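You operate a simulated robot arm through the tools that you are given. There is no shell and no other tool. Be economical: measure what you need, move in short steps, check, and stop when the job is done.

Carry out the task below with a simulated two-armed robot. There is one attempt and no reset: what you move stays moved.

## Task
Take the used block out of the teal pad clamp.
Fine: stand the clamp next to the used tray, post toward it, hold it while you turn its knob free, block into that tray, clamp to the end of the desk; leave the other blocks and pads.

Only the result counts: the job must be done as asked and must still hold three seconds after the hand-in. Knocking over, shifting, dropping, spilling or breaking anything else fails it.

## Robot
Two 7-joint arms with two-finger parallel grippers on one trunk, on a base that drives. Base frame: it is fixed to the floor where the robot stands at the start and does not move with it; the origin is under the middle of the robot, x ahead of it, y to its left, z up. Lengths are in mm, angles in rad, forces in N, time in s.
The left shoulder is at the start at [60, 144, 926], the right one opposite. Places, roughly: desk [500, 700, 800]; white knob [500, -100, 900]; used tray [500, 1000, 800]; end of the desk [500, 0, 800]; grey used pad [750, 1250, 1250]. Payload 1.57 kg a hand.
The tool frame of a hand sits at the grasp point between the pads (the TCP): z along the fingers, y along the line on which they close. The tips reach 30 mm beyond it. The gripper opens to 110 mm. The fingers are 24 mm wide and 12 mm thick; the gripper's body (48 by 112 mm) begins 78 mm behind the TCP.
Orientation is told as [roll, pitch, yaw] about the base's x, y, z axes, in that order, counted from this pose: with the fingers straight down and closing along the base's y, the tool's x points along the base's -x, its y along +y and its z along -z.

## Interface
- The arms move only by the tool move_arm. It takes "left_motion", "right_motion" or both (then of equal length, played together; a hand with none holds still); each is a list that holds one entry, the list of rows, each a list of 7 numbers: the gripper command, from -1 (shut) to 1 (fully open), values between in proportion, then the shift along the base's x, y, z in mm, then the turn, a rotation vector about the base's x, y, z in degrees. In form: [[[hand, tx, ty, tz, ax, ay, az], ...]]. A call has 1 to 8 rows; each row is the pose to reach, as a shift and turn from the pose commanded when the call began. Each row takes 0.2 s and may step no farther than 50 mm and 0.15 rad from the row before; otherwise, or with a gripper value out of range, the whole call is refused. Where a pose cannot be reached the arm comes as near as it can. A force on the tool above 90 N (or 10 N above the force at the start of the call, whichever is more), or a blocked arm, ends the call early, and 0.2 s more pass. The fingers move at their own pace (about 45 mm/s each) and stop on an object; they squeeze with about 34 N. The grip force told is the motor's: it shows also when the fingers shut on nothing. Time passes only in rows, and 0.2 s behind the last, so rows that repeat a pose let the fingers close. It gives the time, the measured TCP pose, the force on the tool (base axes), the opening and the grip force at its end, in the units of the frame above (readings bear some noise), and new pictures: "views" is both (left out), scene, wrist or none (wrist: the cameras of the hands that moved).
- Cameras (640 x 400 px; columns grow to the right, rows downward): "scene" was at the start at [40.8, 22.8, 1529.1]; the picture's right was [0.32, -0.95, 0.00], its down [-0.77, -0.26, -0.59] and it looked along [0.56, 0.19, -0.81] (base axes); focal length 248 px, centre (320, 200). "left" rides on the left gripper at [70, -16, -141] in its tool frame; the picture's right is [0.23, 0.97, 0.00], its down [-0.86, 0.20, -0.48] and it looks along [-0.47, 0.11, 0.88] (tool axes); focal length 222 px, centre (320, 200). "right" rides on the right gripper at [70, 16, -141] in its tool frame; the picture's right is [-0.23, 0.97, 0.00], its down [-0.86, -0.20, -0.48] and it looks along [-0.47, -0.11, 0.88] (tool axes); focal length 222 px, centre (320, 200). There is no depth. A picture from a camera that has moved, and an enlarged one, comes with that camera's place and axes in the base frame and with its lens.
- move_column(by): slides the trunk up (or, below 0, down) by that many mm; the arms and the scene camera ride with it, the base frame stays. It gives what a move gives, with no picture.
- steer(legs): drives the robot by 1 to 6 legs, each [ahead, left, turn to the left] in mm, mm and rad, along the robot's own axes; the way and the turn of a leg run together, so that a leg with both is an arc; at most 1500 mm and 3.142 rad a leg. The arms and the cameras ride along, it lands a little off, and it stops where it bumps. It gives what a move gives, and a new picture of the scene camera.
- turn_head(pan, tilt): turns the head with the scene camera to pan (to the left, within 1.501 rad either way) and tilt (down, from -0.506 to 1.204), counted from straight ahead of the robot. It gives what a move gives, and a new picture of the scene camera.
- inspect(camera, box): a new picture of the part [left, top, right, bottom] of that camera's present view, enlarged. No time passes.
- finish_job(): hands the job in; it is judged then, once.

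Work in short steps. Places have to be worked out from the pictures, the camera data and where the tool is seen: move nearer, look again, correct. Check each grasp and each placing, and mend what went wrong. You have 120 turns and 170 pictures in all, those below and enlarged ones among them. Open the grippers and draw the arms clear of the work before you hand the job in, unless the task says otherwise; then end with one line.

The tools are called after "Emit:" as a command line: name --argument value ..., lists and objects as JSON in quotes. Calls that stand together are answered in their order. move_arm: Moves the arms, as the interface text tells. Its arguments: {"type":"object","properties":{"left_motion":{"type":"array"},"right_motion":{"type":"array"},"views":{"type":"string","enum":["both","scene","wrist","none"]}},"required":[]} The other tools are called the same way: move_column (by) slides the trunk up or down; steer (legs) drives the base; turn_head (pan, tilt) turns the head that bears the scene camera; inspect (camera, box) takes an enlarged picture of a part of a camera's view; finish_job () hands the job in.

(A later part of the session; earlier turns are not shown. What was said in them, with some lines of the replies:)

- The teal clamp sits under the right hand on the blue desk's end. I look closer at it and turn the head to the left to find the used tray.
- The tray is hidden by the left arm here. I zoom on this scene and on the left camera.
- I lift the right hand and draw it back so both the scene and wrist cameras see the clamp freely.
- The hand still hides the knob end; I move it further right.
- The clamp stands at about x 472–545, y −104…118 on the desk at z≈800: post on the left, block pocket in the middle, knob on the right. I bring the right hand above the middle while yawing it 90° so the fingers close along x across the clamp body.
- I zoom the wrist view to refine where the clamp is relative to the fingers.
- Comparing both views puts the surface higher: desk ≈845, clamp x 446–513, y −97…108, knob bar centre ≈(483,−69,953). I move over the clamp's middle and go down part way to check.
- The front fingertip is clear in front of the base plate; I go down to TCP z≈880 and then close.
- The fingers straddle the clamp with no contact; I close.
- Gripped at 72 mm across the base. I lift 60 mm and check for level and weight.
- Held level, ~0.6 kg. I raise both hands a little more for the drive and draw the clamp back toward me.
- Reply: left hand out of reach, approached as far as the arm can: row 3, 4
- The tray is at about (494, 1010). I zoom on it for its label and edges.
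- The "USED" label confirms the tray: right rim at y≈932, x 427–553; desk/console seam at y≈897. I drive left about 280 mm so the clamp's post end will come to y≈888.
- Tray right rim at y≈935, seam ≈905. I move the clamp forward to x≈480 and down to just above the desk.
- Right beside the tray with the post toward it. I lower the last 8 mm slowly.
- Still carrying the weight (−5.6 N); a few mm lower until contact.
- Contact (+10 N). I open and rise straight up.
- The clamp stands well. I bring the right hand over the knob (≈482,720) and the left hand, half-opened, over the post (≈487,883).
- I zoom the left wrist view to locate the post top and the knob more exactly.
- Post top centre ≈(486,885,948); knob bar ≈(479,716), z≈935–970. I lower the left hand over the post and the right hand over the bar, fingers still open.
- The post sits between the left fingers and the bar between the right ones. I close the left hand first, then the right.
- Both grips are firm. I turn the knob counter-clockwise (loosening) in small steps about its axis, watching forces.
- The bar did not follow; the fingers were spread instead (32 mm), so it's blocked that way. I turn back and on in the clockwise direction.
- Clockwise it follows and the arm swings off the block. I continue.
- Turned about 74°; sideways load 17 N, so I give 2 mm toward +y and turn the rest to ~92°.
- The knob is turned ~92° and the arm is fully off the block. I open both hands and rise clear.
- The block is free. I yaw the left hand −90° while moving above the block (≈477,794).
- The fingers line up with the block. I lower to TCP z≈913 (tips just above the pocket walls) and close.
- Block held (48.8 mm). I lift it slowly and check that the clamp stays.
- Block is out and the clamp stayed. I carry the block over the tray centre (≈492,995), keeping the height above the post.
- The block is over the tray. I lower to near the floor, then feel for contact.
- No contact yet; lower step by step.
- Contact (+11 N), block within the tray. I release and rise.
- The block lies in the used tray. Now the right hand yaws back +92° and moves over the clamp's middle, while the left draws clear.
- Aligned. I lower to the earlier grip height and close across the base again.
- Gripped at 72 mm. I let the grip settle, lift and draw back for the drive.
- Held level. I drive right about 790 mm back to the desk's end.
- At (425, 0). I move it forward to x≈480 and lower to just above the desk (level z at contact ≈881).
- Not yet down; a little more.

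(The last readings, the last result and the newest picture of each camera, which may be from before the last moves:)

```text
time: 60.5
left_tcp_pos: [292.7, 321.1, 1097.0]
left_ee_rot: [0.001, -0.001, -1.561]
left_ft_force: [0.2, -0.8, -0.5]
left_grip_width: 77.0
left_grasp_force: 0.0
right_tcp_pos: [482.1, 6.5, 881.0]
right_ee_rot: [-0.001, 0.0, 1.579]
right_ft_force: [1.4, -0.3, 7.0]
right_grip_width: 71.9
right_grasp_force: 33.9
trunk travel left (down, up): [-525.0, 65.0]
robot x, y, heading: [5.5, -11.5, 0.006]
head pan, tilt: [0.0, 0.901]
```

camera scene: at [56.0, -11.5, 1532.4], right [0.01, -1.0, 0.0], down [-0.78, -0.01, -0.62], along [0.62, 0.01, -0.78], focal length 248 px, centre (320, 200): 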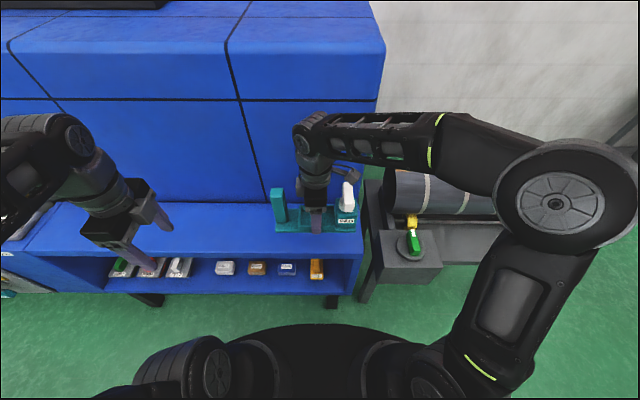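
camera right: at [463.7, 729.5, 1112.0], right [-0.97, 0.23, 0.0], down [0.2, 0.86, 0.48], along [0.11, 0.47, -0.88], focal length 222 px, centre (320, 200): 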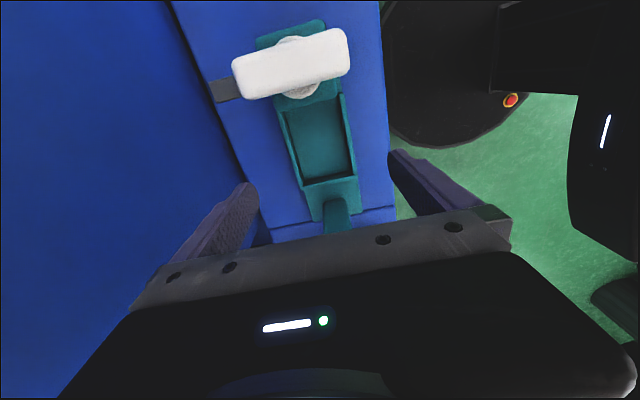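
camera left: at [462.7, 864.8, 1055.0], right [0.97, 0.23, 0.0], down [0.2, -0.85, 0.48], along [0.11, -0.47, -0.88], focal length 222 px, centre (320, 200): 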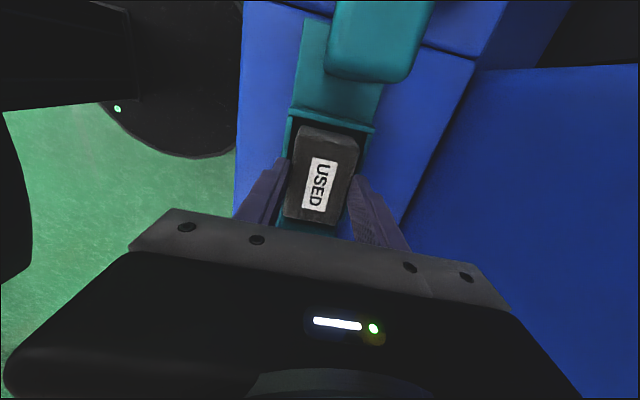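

Contact. I open, rise straight up, then draw back.

Emit:
move_arm --right_motion '[[[1, 0, 0, 0.5, 0, 0, 0], [1, 0, 0, 0.5, 0, 0, 0], [1, 0, 0, 0.5, 0, 0, 0], [1, 0, 0, 0.5, 0, 0, 0], [1, 0, 0, 40, 0, 0, 0], [1, 0, 0, 85, 0, 0, 0], [1, 0, 0, 130, 0, 0, 0], [1, 0, 0, 170, 0, 0, 0]]]' --views "none"

Emit:
move_arm --right_motion '[[[1, -40, -15, 0, 0, 0, 0], [1, -80, -30, 0, 0, 0, 0], [1, -120, -60, 0, 0, 0, 0], [1, -150, -90, 0, 0, 0, 0], [1, -170, -130, 0, 0, 0, 0]]]' --views "scene"

Emit:
inspect --camera "scene" --box '[260, 160, 420, 260]'

Emit:
turn_head --pan 1.0 --tilt 0.6

```text
time: 62.3
left_tcp_pos: [292.8, 321.3, 1096.5]
left_ee_rot: [0.001, 0.0, -1.561]
left_ft_force: [0.5, -1.0, 0.0]
left_grip_width: 76.6
left_grasp_force: 0.0
right_tcp_pos: [479.2, 6.4, 1053.3]
right_ee_rot: [-0.001, 0.0, 1.577]
right_ft_force: [-0.7, 0.0, 0.0]
right_grip_width: 109.9
right_grasp_force: 0.2
trunk travel left (down, up): [-525.0, 65.0]
robot x, y, heading: [7.8, -10.9, 0.013]
head pan, tilt: [0.0, 0.901]
```

```text
time: 63.5
left_tcp_pos: [291.9, 320.7, 1095.3]
left_ee_rot: [0.002, 0.001, -1.559]
left_ft_force: [-0.3, 0.1, 0.6]
left_grip_width: 77.2
left_grasp_force: 0.0
right_tcp_pos: [307.2, -124.3, 1051.2]
right_ee_rot: [0.001, -0.001, 1.581]
right_ft_force: [-0.5, 0.1, 1.4]
right_grip_width: 110.2
right_grasp_force: 0.0
trunk travel left (down, up): [-525.0, 65.0]
robot x, y, heading: [5.2, -12.8, 0.01]
head pan, tilt: [0.0, 0.901]
camera scene: at [54.5, -11.9, 1532.4], right [0.01, -1.0, 0.0], down [-0.78, -0.01, -0.62], along [0.62, 0.01, -0.78], focal length 248 px, centre (320, 200)
```

scene: 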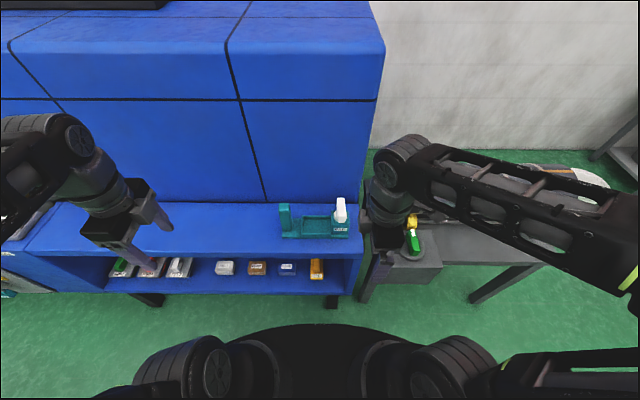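

```text
4.00 times, centred on (340, 210) of scene
camera zoom: at [54.5, -11.9, 1532.4], right [0.01, -1.0, 0.0], down [-0.78, -0.01, -0.62], along [0.62, 0.01, -0.78], focal length 991 px, centre (240, 160)
```

zoom: 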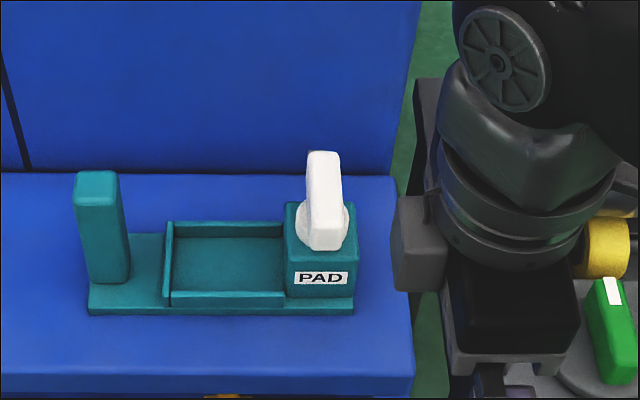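

```text
time: 64.8
left_tcp_pos: [291.8, 321.5, 1096.1]
left_ee_rot: [0.002, -0.001, -1.562]
left_ft_force: [0.2, -0.3, -0.1]
left_grip_width: 77.1
left_grasp_force: 0.0
right_tcp_pos: [308.3, -124.5, 1050.6]
right_ee_rot: [0.0, 0.0, 1.58]
right_ft_force: [0.4, -0.2, 0.1]
right_grip_width: 109.8
right_grasp_force: 0.1
trunk travel left (down, up): [-525.0, 65.0]
robot x, y, heading: [8.3, -9.8, 0.012]
head pan, tilt: [1.0, 0.6]
camera scene: at [27.1, 63.1, 1557.2], right [0.85, -0.53, 0.0], down [-0.3, -0.48, -0.82], along [0.44, 0.7, -0.57], focal length 248 px, centre (320, 200)
```

scene: 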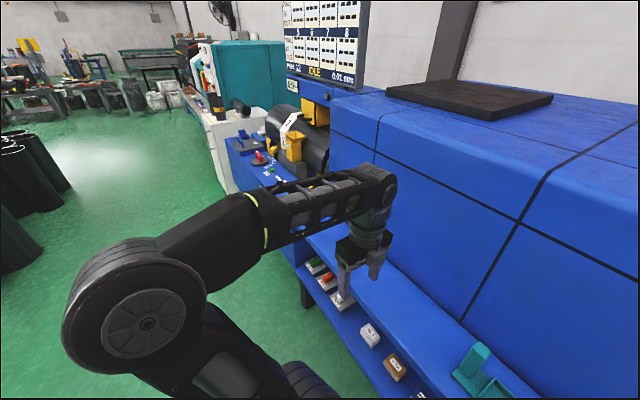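

The clamp stands at the desk's end with its pocket empty. The used block was last seen resting in the used tray, and both hands are open and clear, so I hand in.

Emit:
finish_job

```text
The job is handed in.
```

The used block is out of the teal pad clamp and in the used tray, and the clamp stands at the end of the desk. The other blocks and pads were not touched, and the job is handed in.
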